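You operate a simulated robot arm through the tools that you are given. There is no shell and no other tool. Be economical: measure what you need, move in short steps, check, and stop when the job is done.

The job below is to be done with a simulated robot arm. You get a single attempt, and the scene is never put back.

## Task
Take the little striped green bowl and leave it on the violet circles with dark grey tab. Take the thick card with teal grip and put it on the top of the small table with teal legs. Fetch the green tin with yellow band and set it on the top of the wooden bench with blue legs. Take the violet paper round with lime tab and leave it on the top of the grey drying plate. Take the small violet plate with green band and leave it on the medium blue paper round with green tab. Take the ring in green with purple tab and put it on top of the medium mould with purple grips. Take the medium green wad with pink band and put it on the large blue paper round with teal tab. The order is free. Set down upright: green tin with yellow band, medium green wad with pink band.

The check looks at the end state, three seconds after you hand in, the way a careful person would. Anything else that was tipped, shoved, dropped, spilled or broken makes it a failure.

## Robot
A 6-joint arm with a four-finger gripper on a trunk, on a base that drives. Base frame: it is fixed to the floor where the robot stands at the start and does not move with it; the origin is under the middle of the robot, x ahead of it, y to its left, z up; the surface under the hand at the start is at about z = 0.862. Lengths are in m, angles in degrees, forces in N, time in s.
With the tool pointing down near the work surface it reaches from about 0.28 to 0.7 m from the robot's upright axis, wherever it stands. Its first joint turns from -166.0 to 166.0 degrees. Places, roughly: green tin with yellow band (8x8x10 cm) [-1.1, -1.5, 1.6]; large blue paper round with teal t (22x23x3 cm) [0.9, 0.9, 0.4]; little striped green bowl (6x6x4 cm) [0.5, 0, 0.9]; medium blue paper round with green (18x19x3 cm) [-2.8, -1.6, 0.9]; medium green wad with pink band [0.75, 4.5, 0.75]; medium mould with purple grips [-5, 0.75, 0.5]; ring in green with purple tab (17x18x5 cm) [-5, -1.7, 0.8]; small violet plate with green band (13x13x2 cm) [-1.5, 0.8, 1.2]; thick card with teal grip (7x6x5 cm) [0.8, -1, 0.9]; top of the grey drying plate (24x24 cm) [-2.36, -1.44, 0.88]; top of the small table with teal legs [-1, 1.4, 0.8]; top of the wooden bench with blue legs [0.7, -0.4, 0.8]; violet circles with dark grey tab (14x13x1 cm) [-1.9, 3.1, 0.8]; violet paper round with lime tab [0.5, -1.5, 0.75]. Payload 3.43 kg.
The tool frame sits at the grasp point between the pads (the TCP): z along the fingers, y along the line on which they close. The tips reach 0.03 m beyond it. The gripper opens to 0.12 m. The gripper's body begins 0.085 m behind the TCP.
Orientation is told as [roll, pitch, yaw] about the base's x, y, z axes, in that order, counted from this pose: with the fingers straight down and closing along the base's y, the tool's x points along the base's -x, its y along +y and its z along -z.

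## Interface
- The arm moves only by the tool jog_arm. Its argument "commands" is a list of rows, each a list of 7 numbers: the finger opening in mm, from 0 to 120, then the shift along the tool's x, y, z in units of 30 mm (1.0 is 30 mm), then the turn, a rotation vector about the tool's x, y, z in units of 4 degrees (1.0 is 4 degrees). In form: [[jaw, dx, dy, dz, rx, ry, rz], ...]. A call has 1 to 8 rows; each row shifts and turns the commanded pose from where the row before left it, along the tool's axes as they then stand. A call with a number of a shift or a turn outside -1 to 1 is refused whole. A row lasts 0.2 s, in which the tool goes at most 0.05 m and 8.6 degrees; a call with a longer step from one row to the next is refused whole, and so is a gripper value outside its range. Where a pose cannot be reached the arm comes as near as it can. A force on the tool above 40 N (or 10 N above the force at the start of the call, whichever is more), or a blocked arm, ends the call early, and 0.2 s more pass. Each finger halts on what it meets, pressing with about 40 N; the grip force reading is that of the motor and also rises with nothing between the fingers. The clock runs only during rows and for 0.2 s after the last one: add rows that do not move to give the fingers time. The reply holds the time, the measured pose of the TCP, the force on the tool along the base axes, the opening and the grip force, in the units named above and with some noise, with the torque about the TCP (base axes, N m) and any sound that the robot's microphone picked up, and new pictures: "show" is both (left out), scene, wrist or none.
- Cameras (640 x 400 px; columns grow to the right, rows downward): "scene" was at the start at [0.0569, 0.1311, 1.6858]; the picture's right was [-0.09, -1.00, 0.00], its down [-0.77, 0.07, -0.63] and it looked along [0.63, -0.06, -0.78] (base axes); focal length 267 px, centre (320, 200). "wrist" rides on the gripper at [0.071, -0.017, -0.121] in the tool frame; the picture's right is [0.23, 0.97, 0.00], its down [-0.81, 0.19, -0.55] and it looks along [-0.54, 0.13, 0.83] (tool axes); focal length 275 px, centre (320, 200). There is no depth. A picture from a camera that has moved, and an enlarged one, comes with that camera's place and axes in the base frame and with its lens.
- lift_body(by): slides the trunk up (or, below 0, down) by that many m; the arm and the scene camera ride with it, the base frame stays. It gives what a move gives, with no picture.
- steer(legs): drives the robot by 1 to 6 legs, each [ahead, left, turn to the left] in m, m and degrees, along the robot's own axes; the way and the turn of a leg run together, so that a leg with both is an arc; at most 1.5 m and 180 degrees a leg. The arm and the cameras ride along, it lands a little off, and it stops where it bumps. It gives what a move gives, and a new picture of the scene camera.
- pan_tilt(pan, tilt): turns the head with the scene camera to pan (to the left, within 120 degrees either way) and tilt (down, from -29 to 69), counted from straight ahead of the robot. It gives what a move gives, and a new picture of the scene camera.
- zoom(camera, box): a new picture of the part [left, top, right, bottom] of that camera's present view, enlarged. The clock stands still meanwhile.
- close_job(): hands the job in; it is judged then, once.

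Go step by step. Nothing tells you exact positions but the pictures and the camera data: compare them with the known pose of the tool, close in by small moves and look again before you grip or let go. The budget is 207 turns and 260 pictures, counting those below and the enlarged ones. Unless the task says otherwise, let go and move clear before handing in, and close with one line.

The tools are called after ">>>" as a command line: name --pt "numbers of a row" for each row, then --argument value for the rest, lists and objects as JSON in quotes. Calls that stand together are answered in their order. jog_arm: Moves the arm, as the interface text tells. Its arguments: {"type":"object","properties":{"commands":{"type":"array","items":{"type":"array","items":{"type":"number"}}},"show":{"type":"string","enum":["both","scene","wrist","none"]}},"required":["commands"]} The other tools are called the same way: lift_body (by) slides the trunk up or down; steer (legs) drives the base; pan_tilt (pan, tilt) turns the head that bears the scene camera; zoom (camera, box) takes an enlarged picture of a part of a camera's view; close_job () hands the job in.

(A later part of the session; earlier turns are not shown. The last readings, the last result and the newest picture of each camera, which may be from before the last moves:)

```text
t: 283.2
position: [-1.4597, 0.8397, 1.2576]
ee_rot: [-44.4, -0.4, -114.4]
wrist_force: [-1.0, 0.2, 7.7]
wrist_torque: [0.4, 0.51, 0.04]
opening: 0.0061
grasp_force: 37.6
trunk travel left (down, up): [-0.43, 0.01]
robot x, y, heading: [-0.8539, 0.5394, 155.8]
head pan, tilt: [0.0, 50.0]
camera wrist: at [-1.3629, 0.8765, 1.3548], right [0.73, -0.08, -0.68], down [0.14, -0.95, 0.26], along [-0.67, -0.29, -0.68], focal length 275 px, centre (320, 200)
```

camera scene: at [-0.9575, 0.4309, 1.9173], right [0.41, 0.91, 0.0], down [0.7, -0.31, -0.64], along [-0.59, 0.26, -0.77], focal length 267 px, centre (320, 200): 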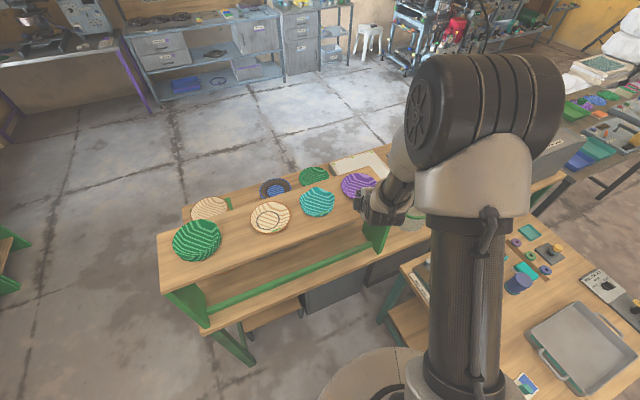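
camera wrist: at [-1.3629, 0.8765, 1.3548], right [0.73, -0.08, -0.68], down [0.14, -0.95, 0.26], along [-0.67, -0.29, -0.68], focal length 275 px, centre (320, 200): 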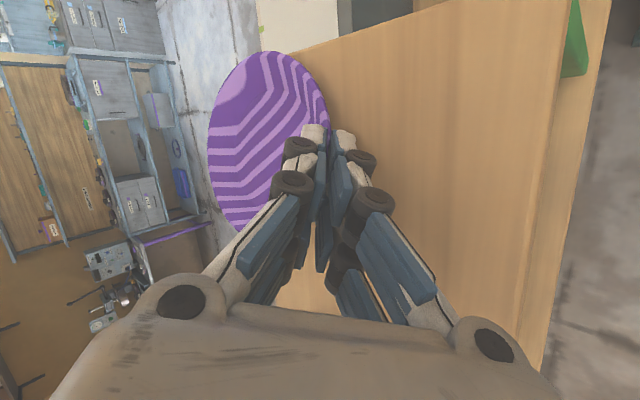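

Gripped at 6 mm. Lifting a few cm to check that it holds.

>>> jog_arm --pt "0 0 -0.35 -0.36 0 0 0" --pt "0 0 -0.35 -0.36 0 0 0" --pt "0 0 -0.35 -0.36 0 0 0" --pt "0 0 -0.35 -0.36 0 0 0" --pt "0 0 0 0 0 0 0"

>>> zoom --camera "scene" --box '[300, 120, 440, 230]'

```text
t: 284.4
position: [-1.4581, 0.8371, 1.3151]
ee_rot: [-44.1, -0.4, -114.4]
wrist_force: [-0.3, 0.4, 0.2]
wrist_torque: [-0.02, 0.0, 0.03]
opening: 0.0062
grasp_force: 36.9
trunk travel left (down, up): [-0.43, 0.01]
robot x, y, heading: [-0.8497, 0.5381, 155.7]
head pan, tilt: [0.0, 50.0]
camera scene: at [-0.9593, 0.4315, 1.9171], right [0.41, 0.91, 0.0], down [0.7, -0.31, -0.64], along [-0.59, 0.26, -0.77], focal length 267 px, centre (320, 200)
camera wrist: at [-1.3629, 0.8741, 1.4129], right [0.73, -0.08, -0.68], down [0.14, -0.95, 0.27], along [-0.67, -0.29, -0.68], focal length 275 px, centre (320, 200)
```

scene: 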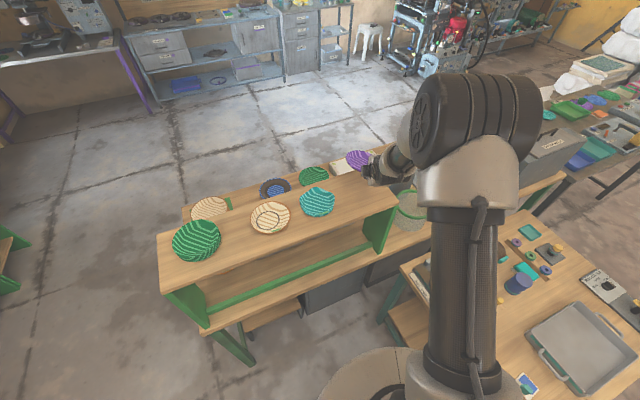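
wrist: 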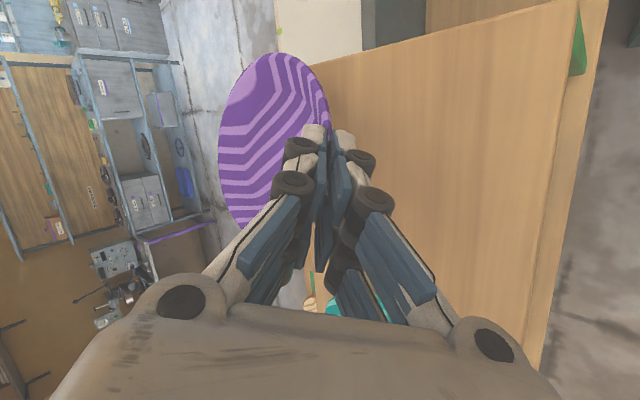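

```text
3.64 times, centred on (370, 175) of scene
camera zoom: at [-0.9593, 0.4315, 1.9171], right [0.41, 0.91, 0.0], down [0.7, -0.31, -0.64], along [-0.59, 0.26, -0.77], focal length 972 px, centre (138, 291)
```

zoom: 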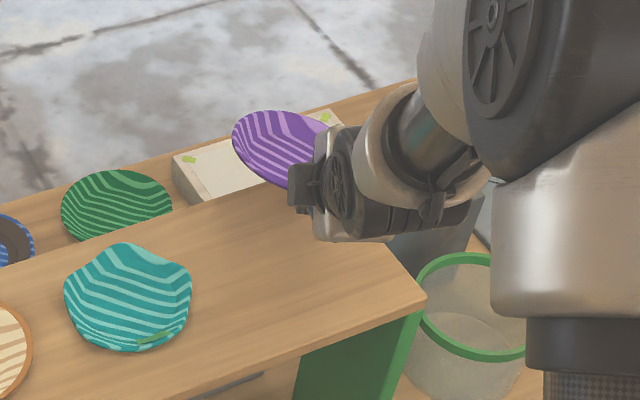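

The plate is held nearly level. I'll back away, retract the arm slightly, and turn toward the green benches.

>>> steer --legs '[[-0.5, 0, 0]]'

>>> jog_arm --pt "0 0 0.4 -0.6 0 0 0" --pt "0 0 0.4 -0.6 0 0 0" --pt "0 0 0.4 -0.6 0 0 0" --pt "0 0 0.4 -0.6 0 0 0" --pt "0 0 0 0 0 0 0" --show "none"

>>> steer --legs '[[0, 0, 114.3], [0.6, 0, 0], [0, -1.2, 0]]'

```text
t: 287.3
position: [-1.0098, 0.6315, 1.3148]
ee_rot: [-44.1, -0.2, -113.7]
wrist_force: [0.4, -1.0, -0.6]
wrist_torque: [-0.03, 0.02, 0.02]
opening: 0.0059
grasp_force: 36.4
trunk travel left (down, up): [-0.43, 0.01]
robot x, y, heading: [-0.397, 0.3391, 156.5]
head pan, tilt: [0.0, 50.0]
camera scene: at [-0.506, 0.2295, 1.9172], right [0.4, 0.92, 0.0], down [0.7, -0.31, -0.64], along [-0.59, 0.26, -0.77], focal length 267 px, centre (320, 200)
```

scene: 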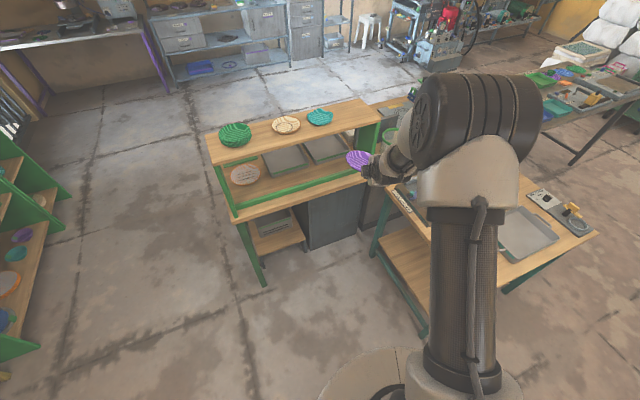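

```text
t: 288.5
position: [-0.9304, 0.5991, 1.3332]
ee_rot: [-44.0, -0.2, -113.8]
wrist_force: [-0.4, -0.5, 0.1]
wrist_torque: [-0.01, -0.06, 0.0]
opening: 0.0059
grasp_force: 37.1
trunk travel left (down, up): [-0.43, 0.01]
robot x, y, heading: [-0.3976, 0.3381, 156.4]
head pan, tilt: [0.0, 50.0]
```

```text
t: 302.5
position: [-1.579, -0.9214, 1.3321]
ee_rot: [-44.1, -0.3, 3.1]
wrist_force: [-0.2, 0.5, 0.3]
wrist_torque: [0.01, -0.04, 0.02]
opening: 0.006
grasp_force: 36.7
trunk travel left (down, up): [-0.43, 0.01]
robot x, y, heading: [-1.588, -0.3302, -86.6]
head pan, tilt: [0.0, 50.0]
camera scene: at [-1.4439, -0.3797, 1.9172], right [-1.0, -0.06, 0.0], down [-0.04, 0.76, -0.64], along [0.04, -0.64, -0.77], focal length 267 px, centre (320, 200)
```

scene: 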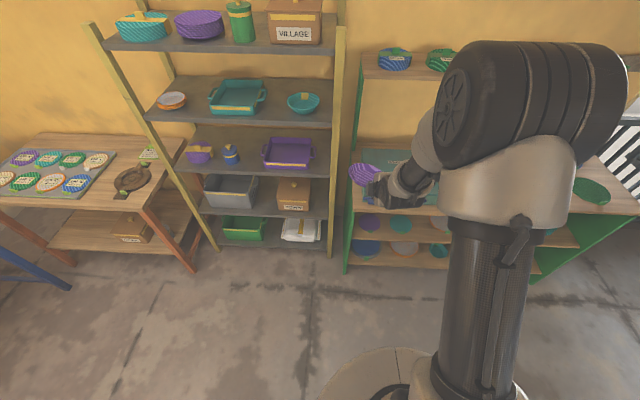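

Continuing to strafe along the green benches to x ≈ -2.8, correcting the heading.

>>> steer --legs '[[0, -1.15, -3.4]]'

>>> zoom --camera "scene" --box '[120, 60, 480, 285]'

```text
t: 308.4
position: [-2.7514, -0.9653, 1.3322]
ee_rot: [-44.1, -0.3, 0.9]
wrist_force: [-0.1, 0.2, 0.1]
wrist_torque: [0.02, 0.01, 0.02]
opening: 0.0064
grasp_force: 37.0
trunk travel left (down, up): [-0.43, 0.01]
robot x, y, heading: [-2.7385, -0.371, -89.1]
head pan, tilt: [0.0, 50.0]
camera scene: at [-2.5941, -0.4299, 1.9172], right [-1.0, -0.02, 0.0], down [-0.01, 0.77, -0.64], along [0.01, -0.64, -0.77], focal length 267 px, centre (320, 200)
```

scene: 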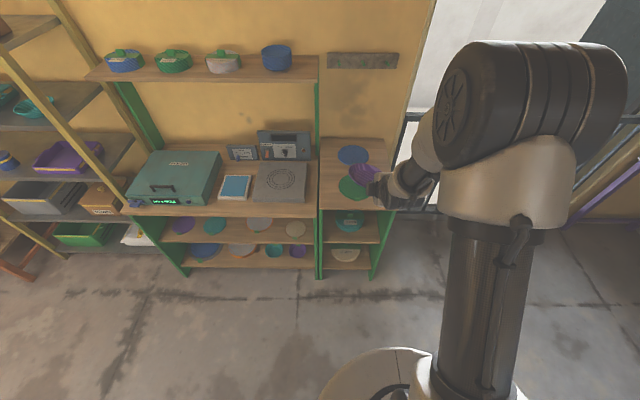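

```text
1.78 times, centred on (300, 172) of scene
camera zoom: at [-2.5941, -0.4299, 1.9172], right [-1.0, -0.02, 0.0], down [-0.01, 0.77, -0.64], along [0.01, -0.64, -0.77], focal length 475 px, centre (356, 249)
```

zoom: 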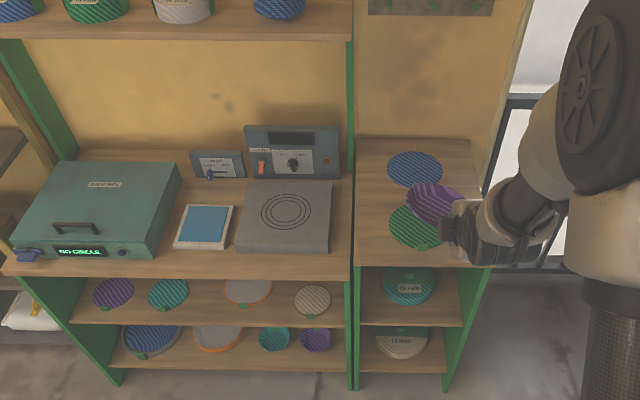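

The blue round lies at the back of the right-hand cabinet, near (-2.77, -1.63), behind a green one. Driving closer and lowering the trunk to look.

>>> steer --legs '[[0.42, -0.03, 0]]'

>>> lift_body --by -0.2

>>> jog_arm --pt "0 0 0 0 0 0 0" --show "both"

>>> zoom --camera "scene" --box '[300, 110, 460, 260]'

```text
t: 310.9
position: [-2.7711, -1.3807, 1.333]
ee_rot: [-44.2, -0.2, 1.1]
wrist_force: [0.3, -0.5, 0.1]
wrist_torque: [0.04, 0.0, 0.01]
opening: 0.006
grasp_force: 36.5
trunk travel left (down, up): [-0.43, 0.01]
robot x, y, heading: [-2.7575, -0.7874, -88.8]
head pan, tilt: [0.0, 50.0]
camera scene: at [-2.6151, -0.8436, 1.9172], right [-1.0, -0.02, 0.0], down [-0.02, 0.77, -0.64], along [0.01, -0.64, -0.77], focal length 267 px, centre (320, 200)
```

scene: 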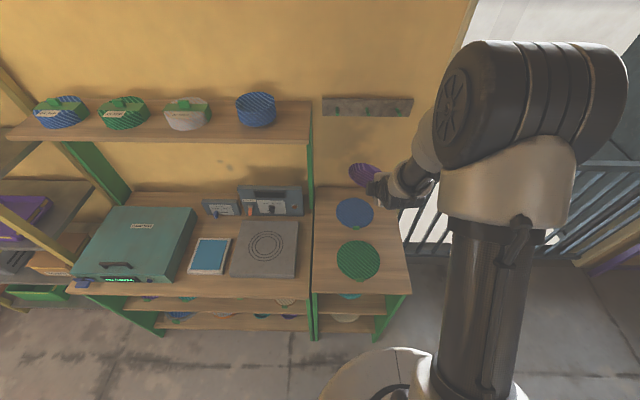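

```text
t: 313.1
position: [-2.7708, -1.381, 1.1331]
ee_rot: [-44.1, -0.3, 1.0]
wrist_force: [0.0, 0.4, 0.2]
wrist_torque: [0.05, 0.0, -0.02]
opening: 0.0062
grasp_force: 37.4
trunk travel left (down, up): [-0.23, 0.21]
robot x, y, heading: [-2.7582, -0.7868, -88.7]
head pan, tilt: [0.0, 50.0]
```

```text
t: 313.5
position: [-2.7724, -1.3788, 1.1324]
ee_rot: [-44.1, -0.3, 1.1]
wrist_force: [-0.8, -0.1, -0.2]
wrist_torque: [0.01, -0.01, -0.01]
opening: 0.006
grasp_force: 36.5
trunk travel left (down, up): [-0.23, 0.21]
robot x, y, heading: [-2.7552, -0.7853, -88.8]
head pan, tilt: [0.0, 50.0]
camera scene: at [-2.6151, -0.8432, 1.7172], right [-1.0, -0.02, 0.0], down [-0.02, 0.77, -0.64], along [0.01, -0.64, -0.77], focal length 267 px, centre (320, 200)
camera wrist: at [-2.8433, -1.3087, 1.231], right [-0.24, 0.69, -0.68], down [0.8, 0.54, 0.27], along [0.55, -0.48, -0.68], focal length 275 px, centre (320, 200)
```

scene: 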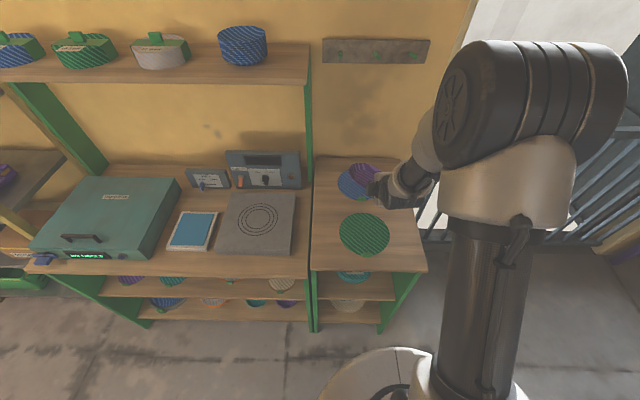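
wrist: 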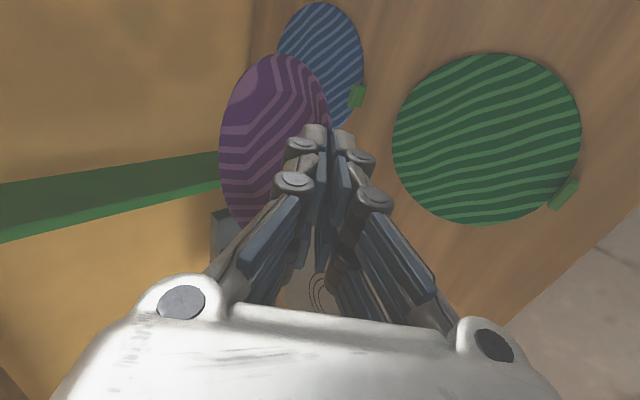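

```text
2.67 times, centred on (380, 185) of scene
camera zoom: at [-2.6151, -0.8432, 1.7172], right [-1.0, -0.02, 0.0], down [-0.02, 0.77, -0.64], along [0.01, -0.64, -0.77], focal length 713 px, centre (160, 240)
```

zoom: 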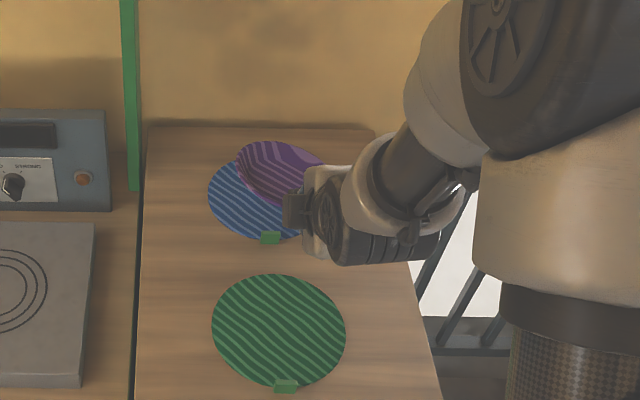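

The blue round is centred at about (-2.767, -1.62) with its tab at the near edge. The plate centre is 74 mm ahead of the TCP, so I aim the plate slightly past the middle (y ≈ -1.64) to keep the fingers off the tab.

>>> steer --legs '[[0.05, -0.01, 0]]'

>>> jog_arm --pt "0 0 0.03 0.98 0 0 0" --pt "0 0 0.03 0.98 0 0 0" --pt "0 0 0.03 0.98 0 0 0" --pt "0 0 0.03 0.98 0 0 0" --pt "0 0 0.03 0.98 0 0 0" --pt "0 0 0 0 0 0 0"

>>> zoom --camera "scene" --box '[300, 110, 460, 260]'

```text
t: 314.4
position: [-2.7796, -1.432, 1.1329]
ee_rot: [-44.0, -0.3, 1.1]
wrist_force: [-1.1, -1.6, -0.8]
wrist_torque: [0.06, 0.02, 0.01]
opening: 0.0059
grasp_force: 36.7
trunk travel left (down, up): [-0.23, 0.21]
robot x, y, heading: [-2.7644, -0.8388, -88.9]
head pan, tilt: [0.0, 50.0]
camera scene: at [-2.6241, -0.8967, 1.7171], right [-1.0, -0.02, 0.0], down [-0.02, 0.77, -0.64], along [0.01, -0.64, -0.77], focal length 267 px, centre (320, 200)
```

scene: 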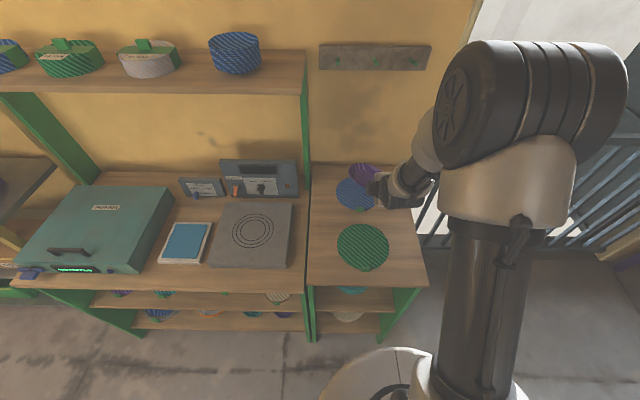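

```text
t: 315.8
position: [-2.7795, -1.5308, 1.0248]
ee_rot: [-44.2, -0.4, 1.1]
wrist_force: [0.1, -0.1, 0.3]
wrist_torque: [-0.01, -0.02, 0.01]
opening: 0.0061
grasp_force: 37.0
trunk travel left (down, up): [-0.23, 0.21]
robot x, y, heading: [-2.7682, -0.8376, -89.0]
head pan, tilt: [0.0, 50.0]
camera scene: at [-2.6237, -0.8938, 1.7172], right [-1.0, -0.02, 0.0], down [-0.02, 0.77, -0.64], along [0.01, -0.64, -0.77], focal length 267 px, centre (320, 200)
camera wrist: at [-2.8524, -1.4597, 1.1242], right [-0.24, 0.69, -0.68], down [0.8, 0.54, 0.27], along [0.55, -0.48, -0.68], focal length 275 px, centre (320, 200)
```

scene: 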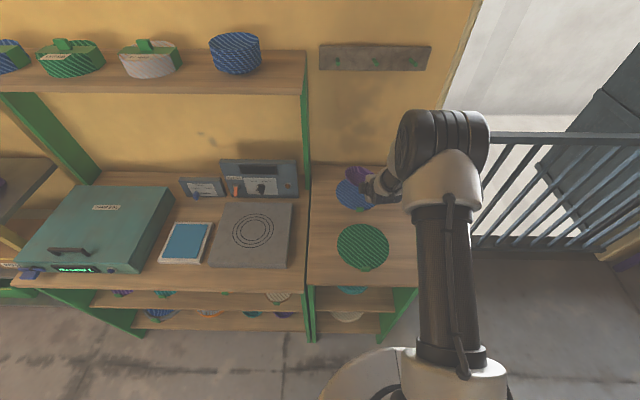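
wrist: 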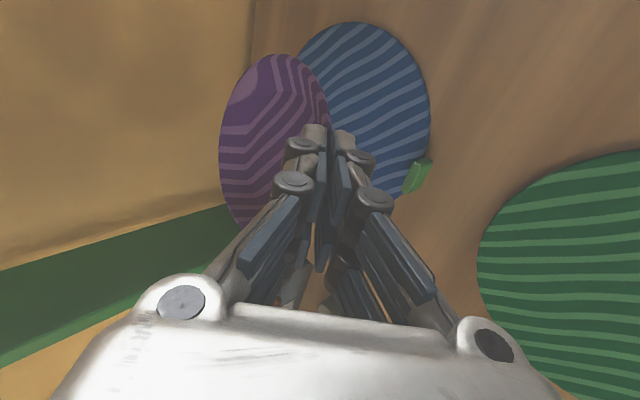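

```text
2.67 times, centred on (380, 185) of scene
camera zoom: at [-2.6237, -0.8938, 1.7172], right [-1.0, -0.02, 0.0], down [-0.02, 0.77, -0.64], along [0.01, -0.64, -0.77], focal length 713 px, centre (160, 240)
```

zoom: 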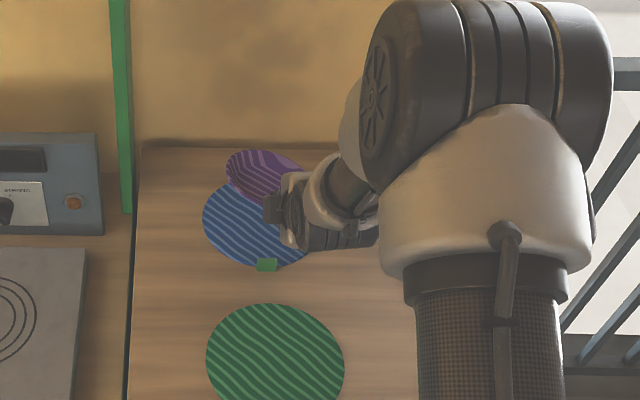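

>>> jog_arm --pt "0 0.05 0.26 0.83 0 0 0" --pt "0 0.05 0.26 0.83 0 0 0" --pt "0 0 0.26 0.83 0 0 0" --pt "0 0 0 0 0 0 0" --show "wrist"

>>> zoom --camera "scene" --box '[320, 130, 420, 220]'

```text
t: 316.8
position: [-2.7787, -1.5658, 0.9549]
ee_rot: [-44.0, -0.3, 1.0]
wrist_force: [0.5, -0.1, -0.3]
wrist_torque: [0.02, -0.02, -0.02]
opening: 0.0059
grasp_force: 37.0
trunk travel left (down, up): [-0.23, 0.21]
robot x, y, heading: [-2.7643, -0.8409, -88.9]
head pan, tilt: [0.0, 50.0]
camera wrist: at [-2.8516, -1.4941, 1.0527], right [-0.24, 0.69, -0.68], down [0.8, 0.54, 0.27], along [0.55, -0.48, -0.68], focal length 275 px, centre (320, 200)
```

wrist: 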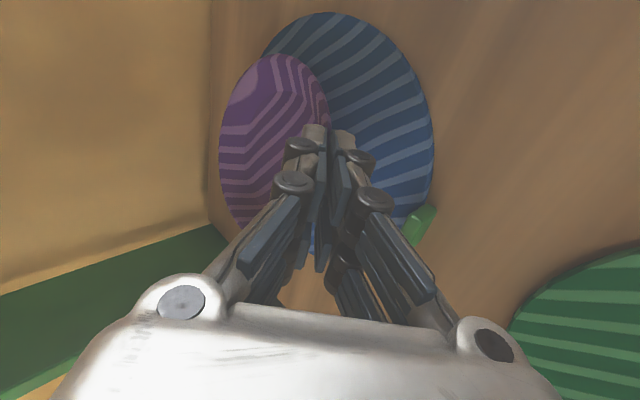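

```text
4.44 times, centred on (370, 175) of scene
camera zoom: at [-2.6238, -0.894, 1.7172], right [-1.0, -0.02, 0.0], down [-0.02, 0.77, -0.64], along [0.01, -0.64, -0.77], focal length 1188 px, centre (98, 311)
```

zoom: 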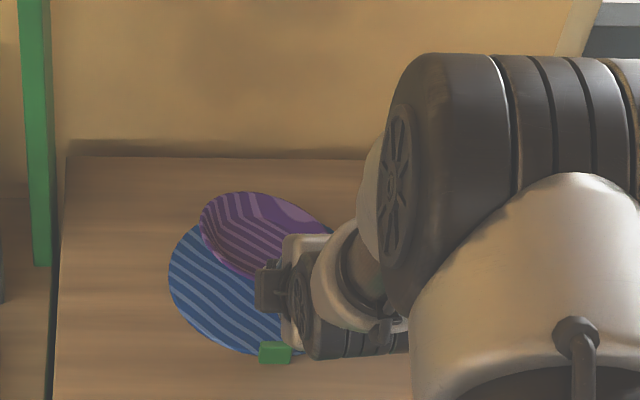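

>>> jog_arm --pt "0 0 0.12 0.12 0 0 0" --pt "0 0 0.12 0.12 0 0 0" --pt "0 0 0.07 0.07 0 0 0" --pt "0 0 0 0 0 0 0" --show "wrist"

```text
t: 317.8
position: [-2.7791, -1.5659, 0.9428]
ee_rot: [-44.3, -0.3, 1.0]
wrist_force: [1.7, 1.5, 8.0]
wrist_torque: [-0.56, 0.09, 0.06]
opening: 0.0058
grasp_force: 36.7
trunk travel left (down, up): [-0.23, 0.21]
robot x, y, heading: [-2.7666, -0.8407, -88.4]
head pan, tilt: [0.0, 50.0]
camera wrist: at [-2.8521, -1.4943, 1.041], right [-0.24, 0.69, -0.68], down [0.8, 0.54, 0.27], along [0.55, -0.48, -0.68], focal length 275 px, centre (320, 200)
```

wrist: 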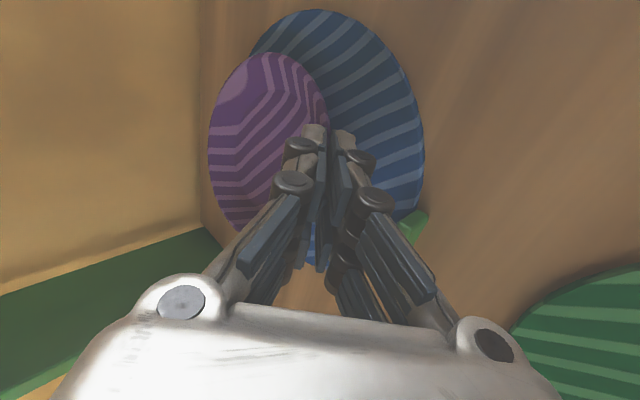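

Contact is made, but the plate sits about 2.5 cm past the round's centre. I'll lift a little, shift back 17 mm, and set it down again.

>>> jog_arm --pt "0 0 -0.16 -0.16 0 0 0" --pt "0 0.1 0.21 -0.2 0 0 0" --pt "0 0.1 0.21 -0.2 0 0 0" --pt "0 0 0.1 0.1 0 0 0" --pt "0 0 0.06 0.06 0 0 0" --pt "0 0 0 0 0 0 0" --show "wrist"

>>> zoom --camera "scene" --box '[320, 130, 420, 220]'

```text
t: 319.2
position: [-2.7868, -1.5486, 0.9426]
ee_rot: [-44.4, -0.2, 1.1]
wrist_force: [-0.7, 0.8, 9.5]
wrist_torque: [-0.53, 0.17, -0.02]
opening: 0.0062
grasp_force: 36.9
trunk travel left (down, up): [-0.23, 0.21]
robot x, y, heading: [-2.7667, -0.8353, -88.8]
head pan, tilt: [0.0, 50.0]
camera wrist: at [-2.8584, -1.4764, 1.0402], right [-0.24, 0.69, -0.68], down [0.8, 0.54, 0.27], along [0.55, -0.48, -0.68], focal length 275 px, centre (320, 200)
```

wrist: 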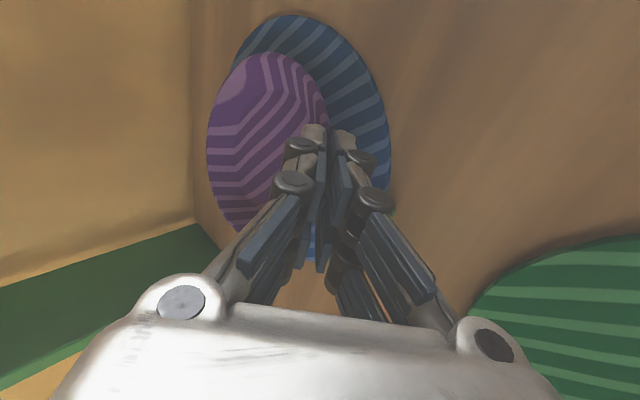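

```text
4.44 times, centred on (370, 175) of scene
camera zoom: at [-2.6237, -0.8931, 1.7173], right [-1.0, -0.02, 0.0], down [-0.02, 0.77, -0.64], along [0.01, -0.64, -0.77], focal length 1188 px, centre (98, 311)
```

zoom: 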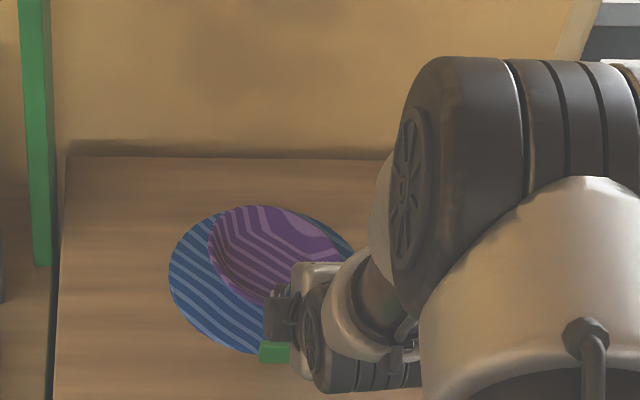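

The plate now sits well on the round. Opening wide so the lower finger leaves the rim, then backing slightly and rising.

>>> jog_arm --pt "14 0 0 0 0 0 0" --pt "24 0 0 0 0 0 0" --pt "34 0 0 0 0 0 0" --pt "42 0 0 0 0 0 0" --pt "42 0 0.0 0.0 0 0 0" --show "wrist"

>>> zoom --camera "scene" --box '[320, 130, 420, 220]'

```text
t: 320.4
position: [-2.7854, -1.5474, 0.9406]
ee_rot: [-44.1, -0.3, 1.0]
wrist_force: [0.5, -1.9, 4.4]
wrist_torque: [0.02, -0.04, -0.01]
opening: 0.0445
grasp_force: 0.0
trunk travel left (down, up): [-0.23, 0.21]
robot x, y, heading: [-2.7663, -0.8405, -88.9]
head pan, tilt: [0.0, 50.0]
camera wrist: at [-2.8583, -1.4764, 1.0389], right [-0.24, 0.69, -0.68], down [0.8, 0.54, 0.27], along [0.55, -0.48, -0.68], focal length 275 px, centre (320, 200)
```

wrist: 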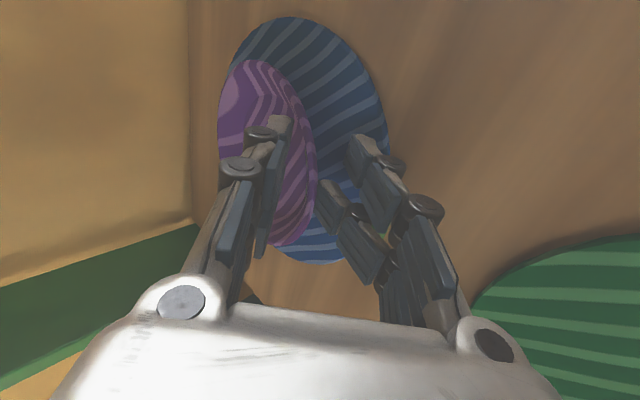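

```text
4.44 times, centred on (370, 175) of scene
camera zoom: at [-2.6237, -0.8942, 1.7172], right [-1.0, -0.02, 0.0], down [-0.02, 0.77, -0.64], along [0.01, -0.64, -0.77], focal length 1188 px, centre (98, 311)
```

zoom: 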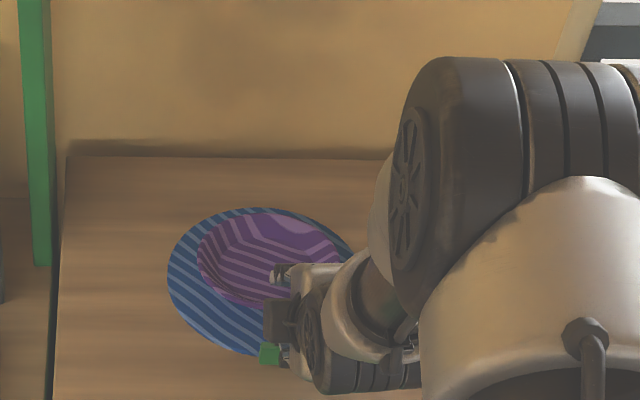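

The plate rests flat and nearly centred on the blue round. Rising straight up.

>>> jog_arm --pt "42 0 -0.23 -0.24 0 0 0" --pt "42 0 -0.46 -0.48 0 0 0" --pt "42 0 -0.46 -0.48 0 0 0" --pt "42 0 -0.46 -0.48 0 0 0" --pt "42 0 0 -1 0 0 0" --pt "42 0 0 -1 0 0 0" --pt "42 0 0 -1 0 0 0" --pt "42 0 0 0 0 0 0"

```text
t: 322.2
position: [-2.787, -1.4851, 1.0739]
ee_rot: [-44.1, -0.2, 1.0]
wrist_force: [-0.1, 0.6, -0.1]
wrist_torque: [0.03, -0.01, 0.01]
opening: 0.0422
grasp_force: 0.0
trunk travel left (down, up): [-0.23, 0.21]
robot x, y, heading: [-2.7676, -0.8399, -88.7]
head pan, tilt: [0.0, 50.0]
camera scene: at [-2.6238, -0.8953, 1.7171], right [-1.0, -0.02, 0.0], down [-0.02, 0.77, -0.64], along [0.01, -0.64, -0.77], focal length 267 px, centre (320, 200)
camera wrist: at [-2.8587, -1.4138, 1.1718], right [-0.24, 0.69, -0.68], down [0.8, 0.54, 0.27], along [0.55, -0.48, -0.68], focal length 275 px, centre (320, 200)
```

scene: 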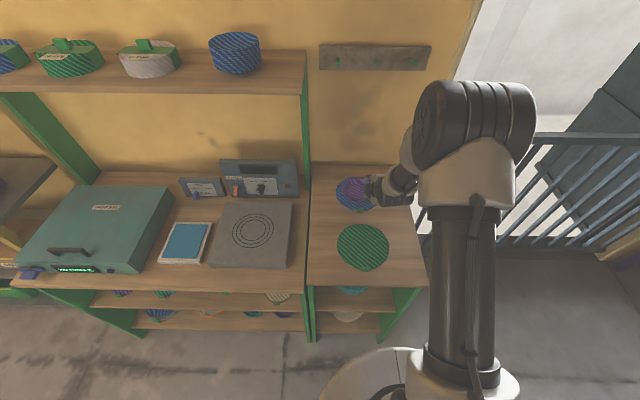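
wrist: 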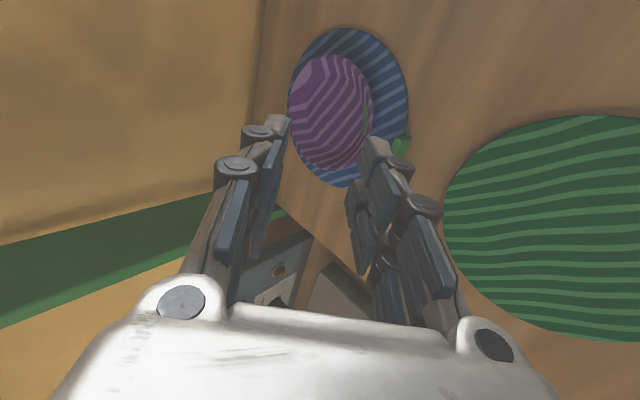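

The plate is placed. Next the green ring near (-5, -1.7): I'll back off and look to the right (−x).

>>> steer --legs '[[-0.35, 0, -90]]'

>>> pan_tilt --pan 25 --tilt 25

>>> pan_tilt --pan -25 --tilt 30

```text
t: 326.4
position: [-3.1956, -0.6018, 1.0753]
ee_rot: [-44.1, -0.3, -88.0]
wrist_force: [-0.1, -0.6, -1.6]
wrist_torque: [0.0, -0.01, 0.01]
opening: 0.042
grasp_force: 0.1
trunk travel left (down, up): [-0.23, 0.21]
robot x, y, heading: [-2.5503, -0.612, -178.0]
head pan, tilt: [0.0, 50.0]
cut short: leg 1
camera scene: at [-2.6008, -0.7536, 1.7172], right [-0.04, 1.0, 0.0], down [0.77, 0.03, -0.64], along [-0.64, -0.02, -0.77], focal length 267 px, centre (320, 200)
```

scene: 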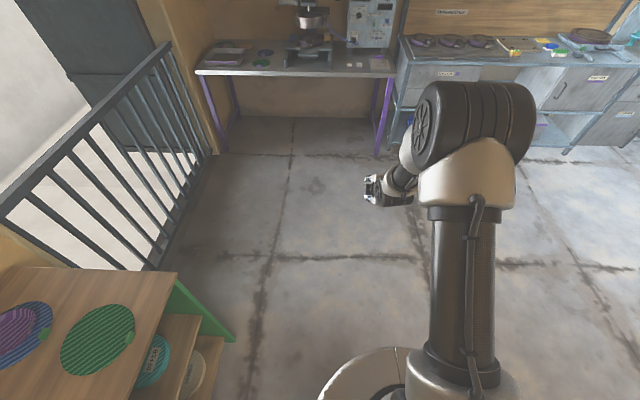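

```text
t: 327.3
position: [-3.1971, -0.6017, 1.0741]
ee_rot: [-44.1, -0.4, -87.9]
wrist_force: [0.0, -0.4, -0.2]
wrist_torque: [-0.02, -0.01, 0.03]
opening: 0.042
grasp_force: 0.1
trunk travel left (down, up): [-0.23, 0.21]
robot x, y, heading: [-2.5481, -0.6107, -177.9]
head pan, tilt: [25.0, 25.0]
camera scene: at [-2.6061, -0.7928, 1.7546], right [-0.46, 0.89, 0.0], down [0.38, 0.19, -0.91], along [-0.81, -0.41, -0.42], focal length 267 px, centre (320, 200)
```

scene: 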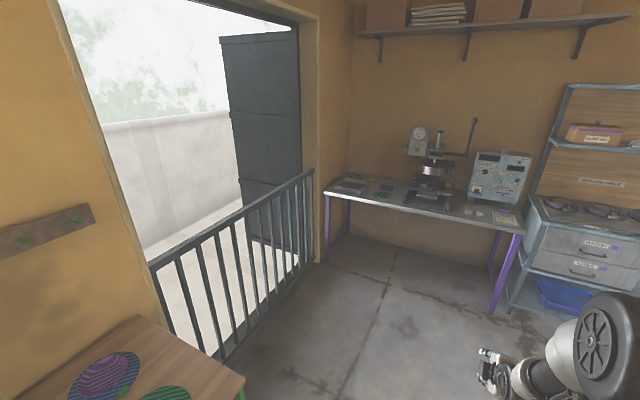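

```text
t: 328.5
position: [-3.197, -0.6013, 1.0745]
ee_rot: [-44.0, -0.3, -88.0]
wrist_force: [0.9, -0.9, -0.7]
wrist_torque: [0.03, 0.01, -0.02]
opening: 0.0421
grasp_force: 0.0
trunk travel left (down, up): [-0.23, 0.21]
robot x, y, heading: [-2.5473, -0.6087, -177.9]
head pan, tilt: [-25.0, 30.0]
camera scene: at [-2.6075, -0.7158, 1.7467], right [0.39, 0.92, 0.0], down [0.46, -0.19, -0.87], along [-0.8, 0.34, -0.5], focal length 267 px, centre (320, 200)
```

scene: 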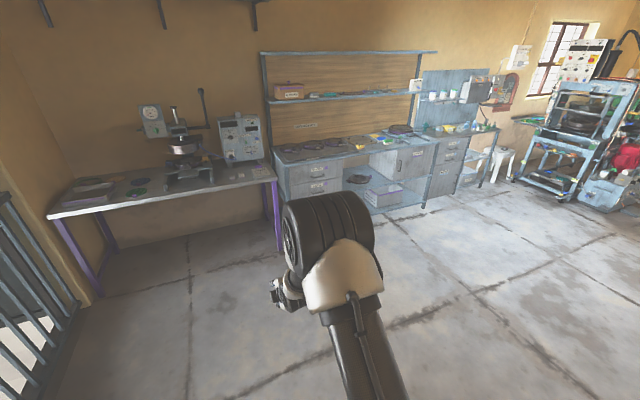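

>>> zoom --camera "scene" --box '[40, 140, 280, 240]'

>>> zoom --camera "scene" --box '[260, 110, 440, 220]'

```text
2.67 times, centred on (160, 190) of scene
camera zoom: at [-2.6075, -0.7158, 1.7467], right [0.39, 0.92, 0.0], down [0.46, -0.19, -0.87], along [-0.8, 0.34, -0.5], focal length 713 px, centre (747, 227)
```

zoom: 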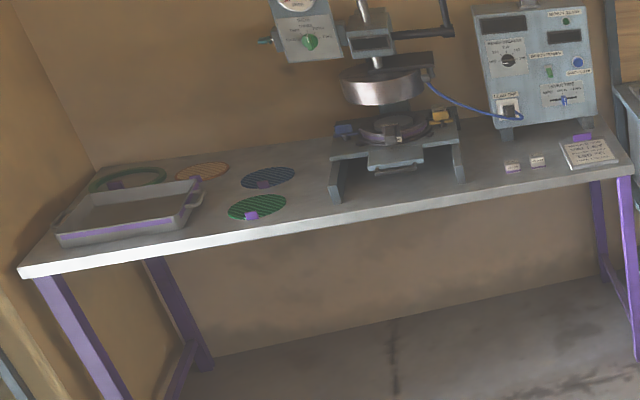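

```text
3.56 times, centred on (350, 165) of scene
camera zoom: at [-2.6075, -0.7158, 1.7467], right [0.39, 0.92, 0.0], down [0.46, -0.19, -0.87], along [-0.8, 0.34, -0.5], focal length 951 px, centre (213, 324)
```

zoom: 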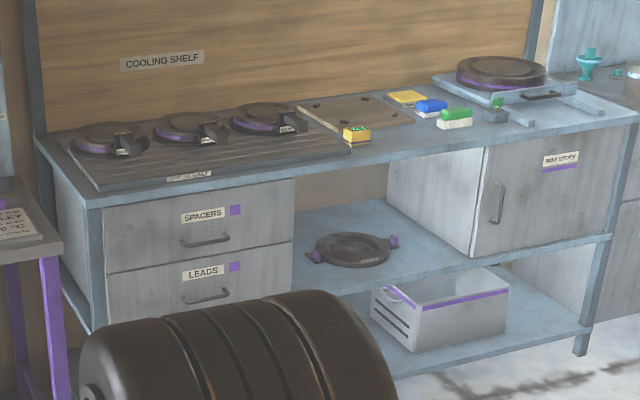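

The ring lies behind a tray at the far-left corner of the purple-legged table, and the mould sits on a low shelf further right. I'll turn the gripper 90° more (camera on top, fingers closing sideways) keeping the tilt, and drive closer.

>>> jog_arm --pt "60 0 0 0 0 0 -1" --pt "60 0 0 0 0 0 -1" --pt "60 0 0 0 0 0 -1" --pt "60 0 0 0 0 0 -1" --pt "60 0 0 0 0 0 -1" --pt "60 0 0 0 0 0 -1" --pt "60 0 0 0 0 0 -1" --pt "60 0 0 0 0 0 -1" --show "none"

>>> jog_arm --pt "60 0 0 0 0 0 -1" --pt "60 0 0 0 0 0 -1" --pt "60 0 0 0 0 0 -1" --pt "60 0 0 0 0 0 -1" --pt "60 0 0 0 0 0 -1" --pt "60 0 0 0 0 0 -1" --pt "60 0 0 0 0 0 -1" --pt "60 0 0 0 0 0 -1" --show "none"

>>> jog_arm --pt "60 0 0 0 0 0 -1" --pt "60 0 0 0 0 0 -1" --pt "60 0 0 0 0 0 -1" --pt "60 0 0 0 0 0 -1" --pt "60 0 0 0 0 0 -1" --pt "60 0 0 0 0 0 -1" --pt "60 0 0 0 0 0 -0.5" --pt "60 0 0 0 0 0 0" --show "none"

>>> pan_tilt --pan 0 --tilt 45

>>> steer --legs '[[1.2, 0, -2], [0, 0.6, 0], [0.2, 0, 12]]'

```text
t: 330.3
position: [-3.1956, -0.6008, 1.0759]
ee_rot: [-39.6, 21.4, -63.9]
wrist_force: [-0.1, 0.1, -0.5]
wrist_torque: [0.0, 0.01, -0.01]
opening: 0.0601
grasp_force: 0.1
trunk travel left (down, up): [-0.23, 0.21]
robot x, y, heading: [-2.5515, -0.6107, -177.5]
head pan, tilt: [-25.0, 30.0]
```

```text
t: 332.1
position: [-3.197, -0.601, 1.074]
ee_rot: [-23.2, 38.6, -32.2]
wrist_force: [-0.4, -0.8, -0.9]
wrist_torque: [-0.02, -0.01, 0.01]
opening: 0.0601
grasp_force: 0.2
trunk travel left (down, up): [-0.23, 0.21]
robot x, y, heading: [-2.55, -0.6091, -177.6]
head pan, tilt: [-25.0, 30.0]
```

```text
t: 333.9
position: [-3.1975, -0.5999, 1.0748]
ee_rot: [-1.2, 44.1, 1.6]
wrist_force: [0.0, -0.1, -0.4]
wrist_torque: [0.01, -0.01, -0.03]
opening: 0.06
grasp_force: 0.1
trunk travel left (down, up): [-0.23, 0.21]
robot x, y, heading: [-2.553, -0.6058, -177.8]
head pan, tilt: [-25.0, 30.0]
```

```text
t: 334.8
position: [-3.1976, -0.6004, 1.0729]
ee_rot: [-1.1, 44.0, 1.5]
wrist_force: [0.3, 0.6, -0.2]
wrist_torque: [-0.02, 0.01, -0.03]
opening: 0.0601
grasp_force: 0.0
trunk travel left (down, up): [-0.23, 0.21]
robot x, y, heading: [-2.5535, -0.6112, -178.0]
head pan, tilt: [0.0, 45.0]
camera scene: at [-2.6053, -0.7537, 1.7241], right [-0.04, 1.0, 0.0], down [0.71, 0.03, -0.71], along [-0.71, -0.03, -0.71], focal length 267 px, centre (320, 200)
```

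scene: 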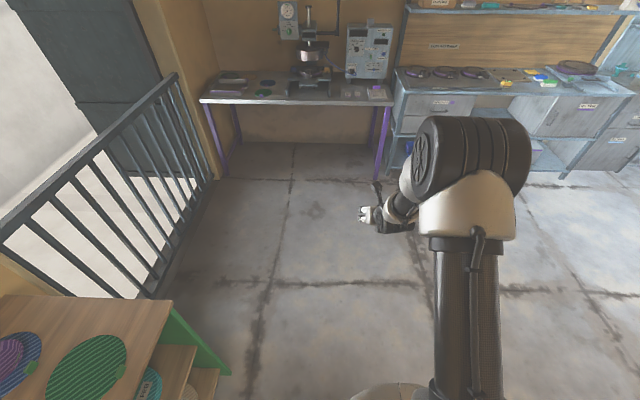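

```text
t: 344.9
position: [-4.5751, -1.3258, 1.0738]
ee_rot: [-1.2, 43.9, 10.9]
wrist_force: [-0.7, -0.2, 0.5]
wrist_torque: [-0.01, -0.05, -0.01]
opening: 0.0602
grasp_force: 0.0
trunk travel left (down, up): [-0.23, 0.21]
robot x, y, heading: [-3.9385, -1.2306, -168.2]
head pan, tilt: [0.0, 45.0]
camera scene: at [-3.9669, -1.3836, 1.724], right [-0.2, 0.98, 0.0], down [0.69, 0.14, -0.71], along [-0.69, -0.14, -0.71], focal length 267 px, centre (320, 200)
```

scene: 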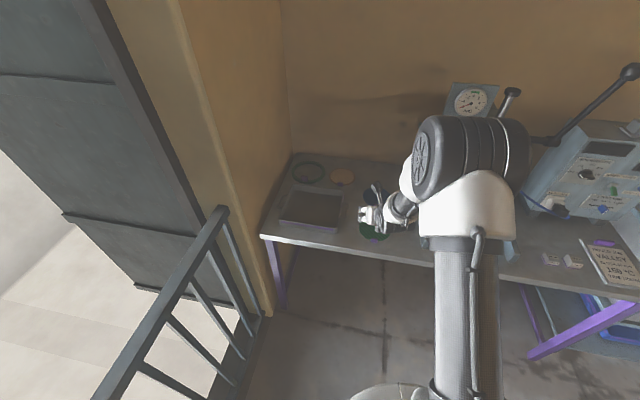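

>>> zoom --camera "scene" --box '[255, 140, 415, 250]'

>>> zoom --camera "wrist" --box '[0, 0, 640, 400]'

```text
3.64 times, centred on (335, 195) of scene
camera zoom: at [-3.9669, -1.3836, 1.724], right [-0.2, 0.98, 0.0], down [0.69, 0.14, -0.71], along [-0.69, -0.14, -0.71], focal length 972 px, centre (266, 218)
```

zoom: 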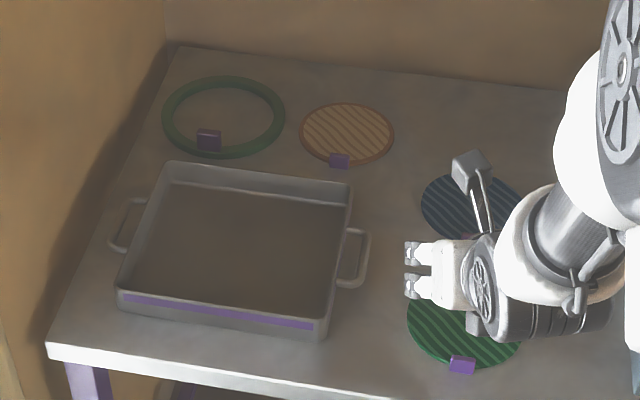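

```text
1.00 times, centred on (320, 200) of wrist (not enlarged: the box is as wide or as high as the picture)
camera zoom: at [-4.5396, -1.3343, 1.2102], right [-0.36, 0.92, 0.15], down [0.91, 0.38, -0.17], along [-0.21, 0.07, -0.97], focal length 275 px, centre (320, 200)
```

zoom: 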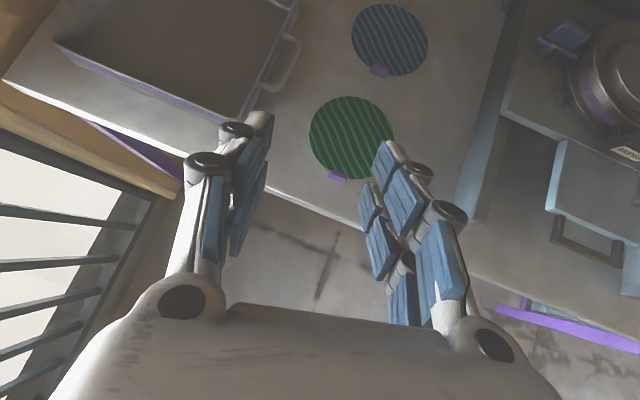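

The tab is at about (-4.98, -1.674) on the ring's near side, behind the tray. I'll position the base at (-4.3, -1.4) facing the tab, and increase the tilt to ~54° (needed for the mould shelf later).

>>> steer --legs '[[0.385, 0.09, 10]]'

>>> jog_arm --pt "60 0 0 0 0 0.9 0" --pt "60 0 0 0 0 0.9 0" --pt "60 0 0 0 0 0.8 0" --pt "60 0 0 0 0 0 0"

```text
t: 347.3
position: [-4.8888, -1.6323, 1.0732]
ee_rot: [-1.1, 43.9, 20.8]
wrist_force: [-0.4, -1.0, -0.6]
wrist_torque: [-0.02, -0.03, 0.01]
opening: 0.06
grasp_force: 0.0
trunk travel left (down, up): [-0.23, 0.21]
robot x, y, heading: [-4.2706, -1.4286, -158.5]
head pan, tilt: [0.0, 45.0]
camera scene: at [-4.2802, -1.5814, 1.724], right [-0.37, 0.93, 0.0], down [0.66, 0.26, -0.71], along [-0.66, -0.26, -0.71], focal length 267 px, centre (320, 200)
```

scene: 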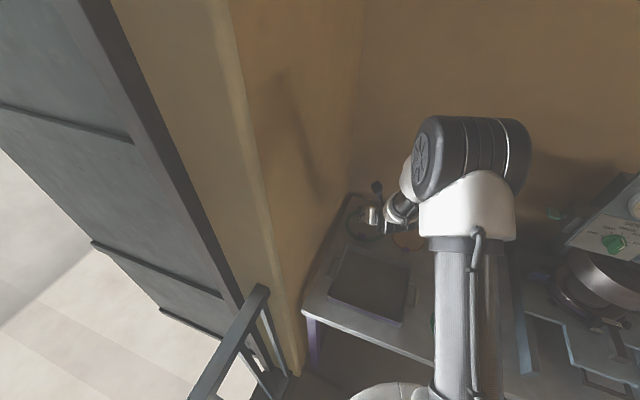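

```text
t: 348.3
position: [-4.901, -1.6204, 1.0819]
ee_rot: [-3.4, 54.1, 19.3]
wrist_force: [0.3, 0.0, 0.5]
wrist_torque: [-0.02, 0.01, -0.04]
opening: 0.0601
grasp_force: 0.1
out of reach, approached as far as the arm can: row 2, 3
trunk travel left (down, up): [-0.23, 0.21]
robot x, y, heading: [-4.2734, -1.4272, -158.2]
head pan, tilt: [0.0, 45.0]
camera scene: at [-4.2792, -1.5811, 1.7241], right [-0.37, 0.93, 0.0], down [0.66, 0.26, -0.71], along [-0.66, -0.26, -0.71], focal length 267 px, centre (320, 200)
camera wrist: at [-4.8438, -1.61, 1.211], right [-0.49, 0.86, 0.15], down [0.79, 0.51, -0.34], along [-0.37, -0.05, -0.93], focal length 275 px, centre (320, 200)
```

scene: 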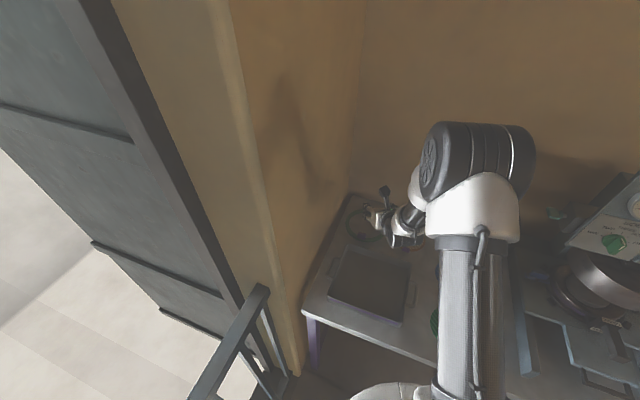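
wrist: 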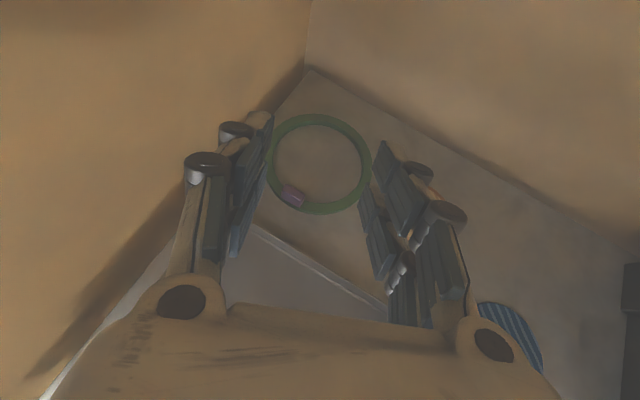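

>>> zoom --camera "wrist" --box '[240, 100, 400, 230]'

>>> zoom --camera "scene" --box '[320, 170, 440, 260]'

```text
3.08 times, centred on (320, 165) of wrist
camera zoom: at [-4.8438, -1.61, 1.211], right [-0.49, 0.86, 0.15], down [0.79, 0.51, -0.34], along [-0.37, -0.05, -0.93], focal length 847 px, centre (320, 308)
```

zoom: 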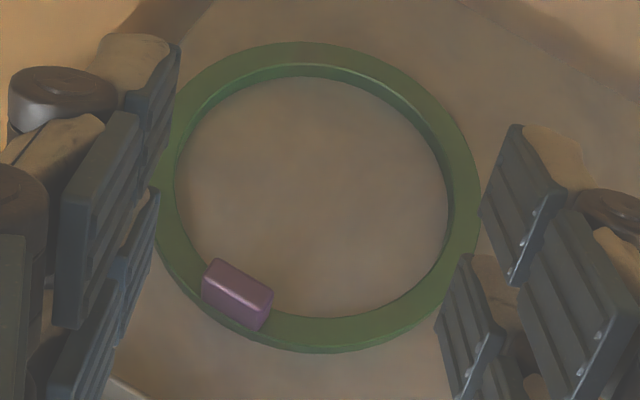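

```text
4.44 times, centred on (380, 215) of scene
camera zoom: at [-4.2792, -1.5811, 1.7241], right [-0.37, 0.93, 0.0], down [0.66, 0.26, -0.71], along [-0.66, -0.26, -0.71], focal length 1188 px, centre (53, 133)
```

zoom: 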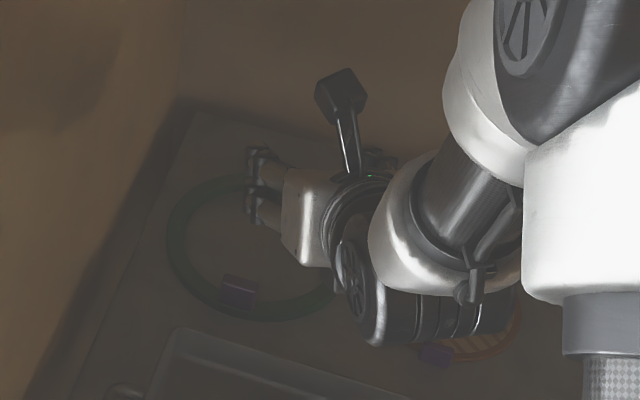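

The ring and tab are clearly seen; the tab is centred near (-4.988, -1.671) and about 3.3 cm wide along y. Descending toward it with a small roll correction.

>>> jog_arm --pt "60 -0.5 -0.1 0.98 -0.2 0 0" --pt "60 -0.5 -0.1 0.98 -0.2 0 0" --pt "60 -0.53 -0.1 0.98 -0.2 0 0" --pt "60 -0.53 -0.1 0.98 -0.2 0 0" --pt "60 -0.55 -0.1 0.95 0 0 0" --pt "60 0 0 0 0 0 0" --show "wrist"

>>> zoom --camera "wrist" --box '[220, 60, 420, 240]'

```text
t: 349.7
position: [-5.0203, -1.6233, 0.9473]
ee_rot: [0.0, 54.2, 19.7]
wrist_force: [1.3, -0.1, 0.4]
wrist_torque: [-0.02, 0.03, -0.05]
opening: 0.0598
grasp_force: 0.1
out of reach, approached as far as the arm can: row 1, 2, 3, 4, 5
trunk travel left (down, up): [-0.23, 0.21]
robot x, y, heading: [-4.2728, -1.421, -158.3]
head pan, tilt: [0.0, 45.0]
camera wrist: at [-4.9615, -1.6198, 1.0765], right [-0.45, 0.87, 0.19], down [0.8, 0.49, -0.33], along [-0.38, 0.0, -0.92], focal length 275 px, centre (320, 200)
```

wrist: 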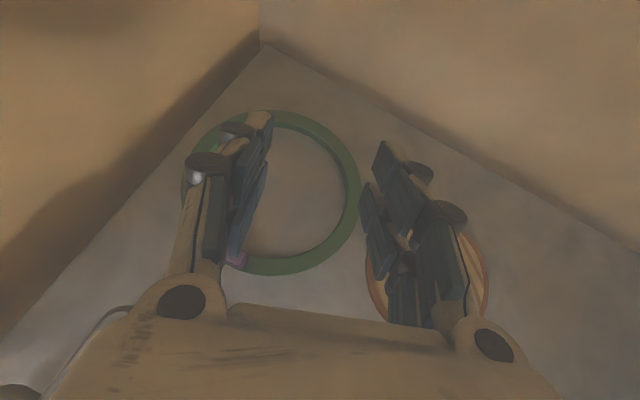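

```text
2.22 times, centred on (320, 150) of wrist
camera zoom: at [-4.9615, -1.6198, 1.0765], right [-0.45, 0.87, 0.19], down [0.8, 0.49, -0.33], along [-0.38, 0.0, -0.92], focal length 612 px, centre (320, 311)
```

zoom: 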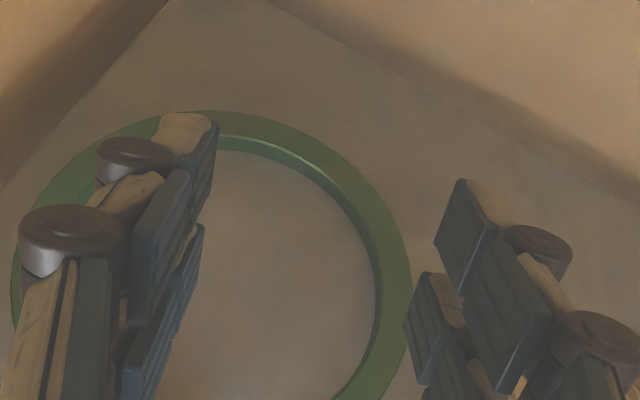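

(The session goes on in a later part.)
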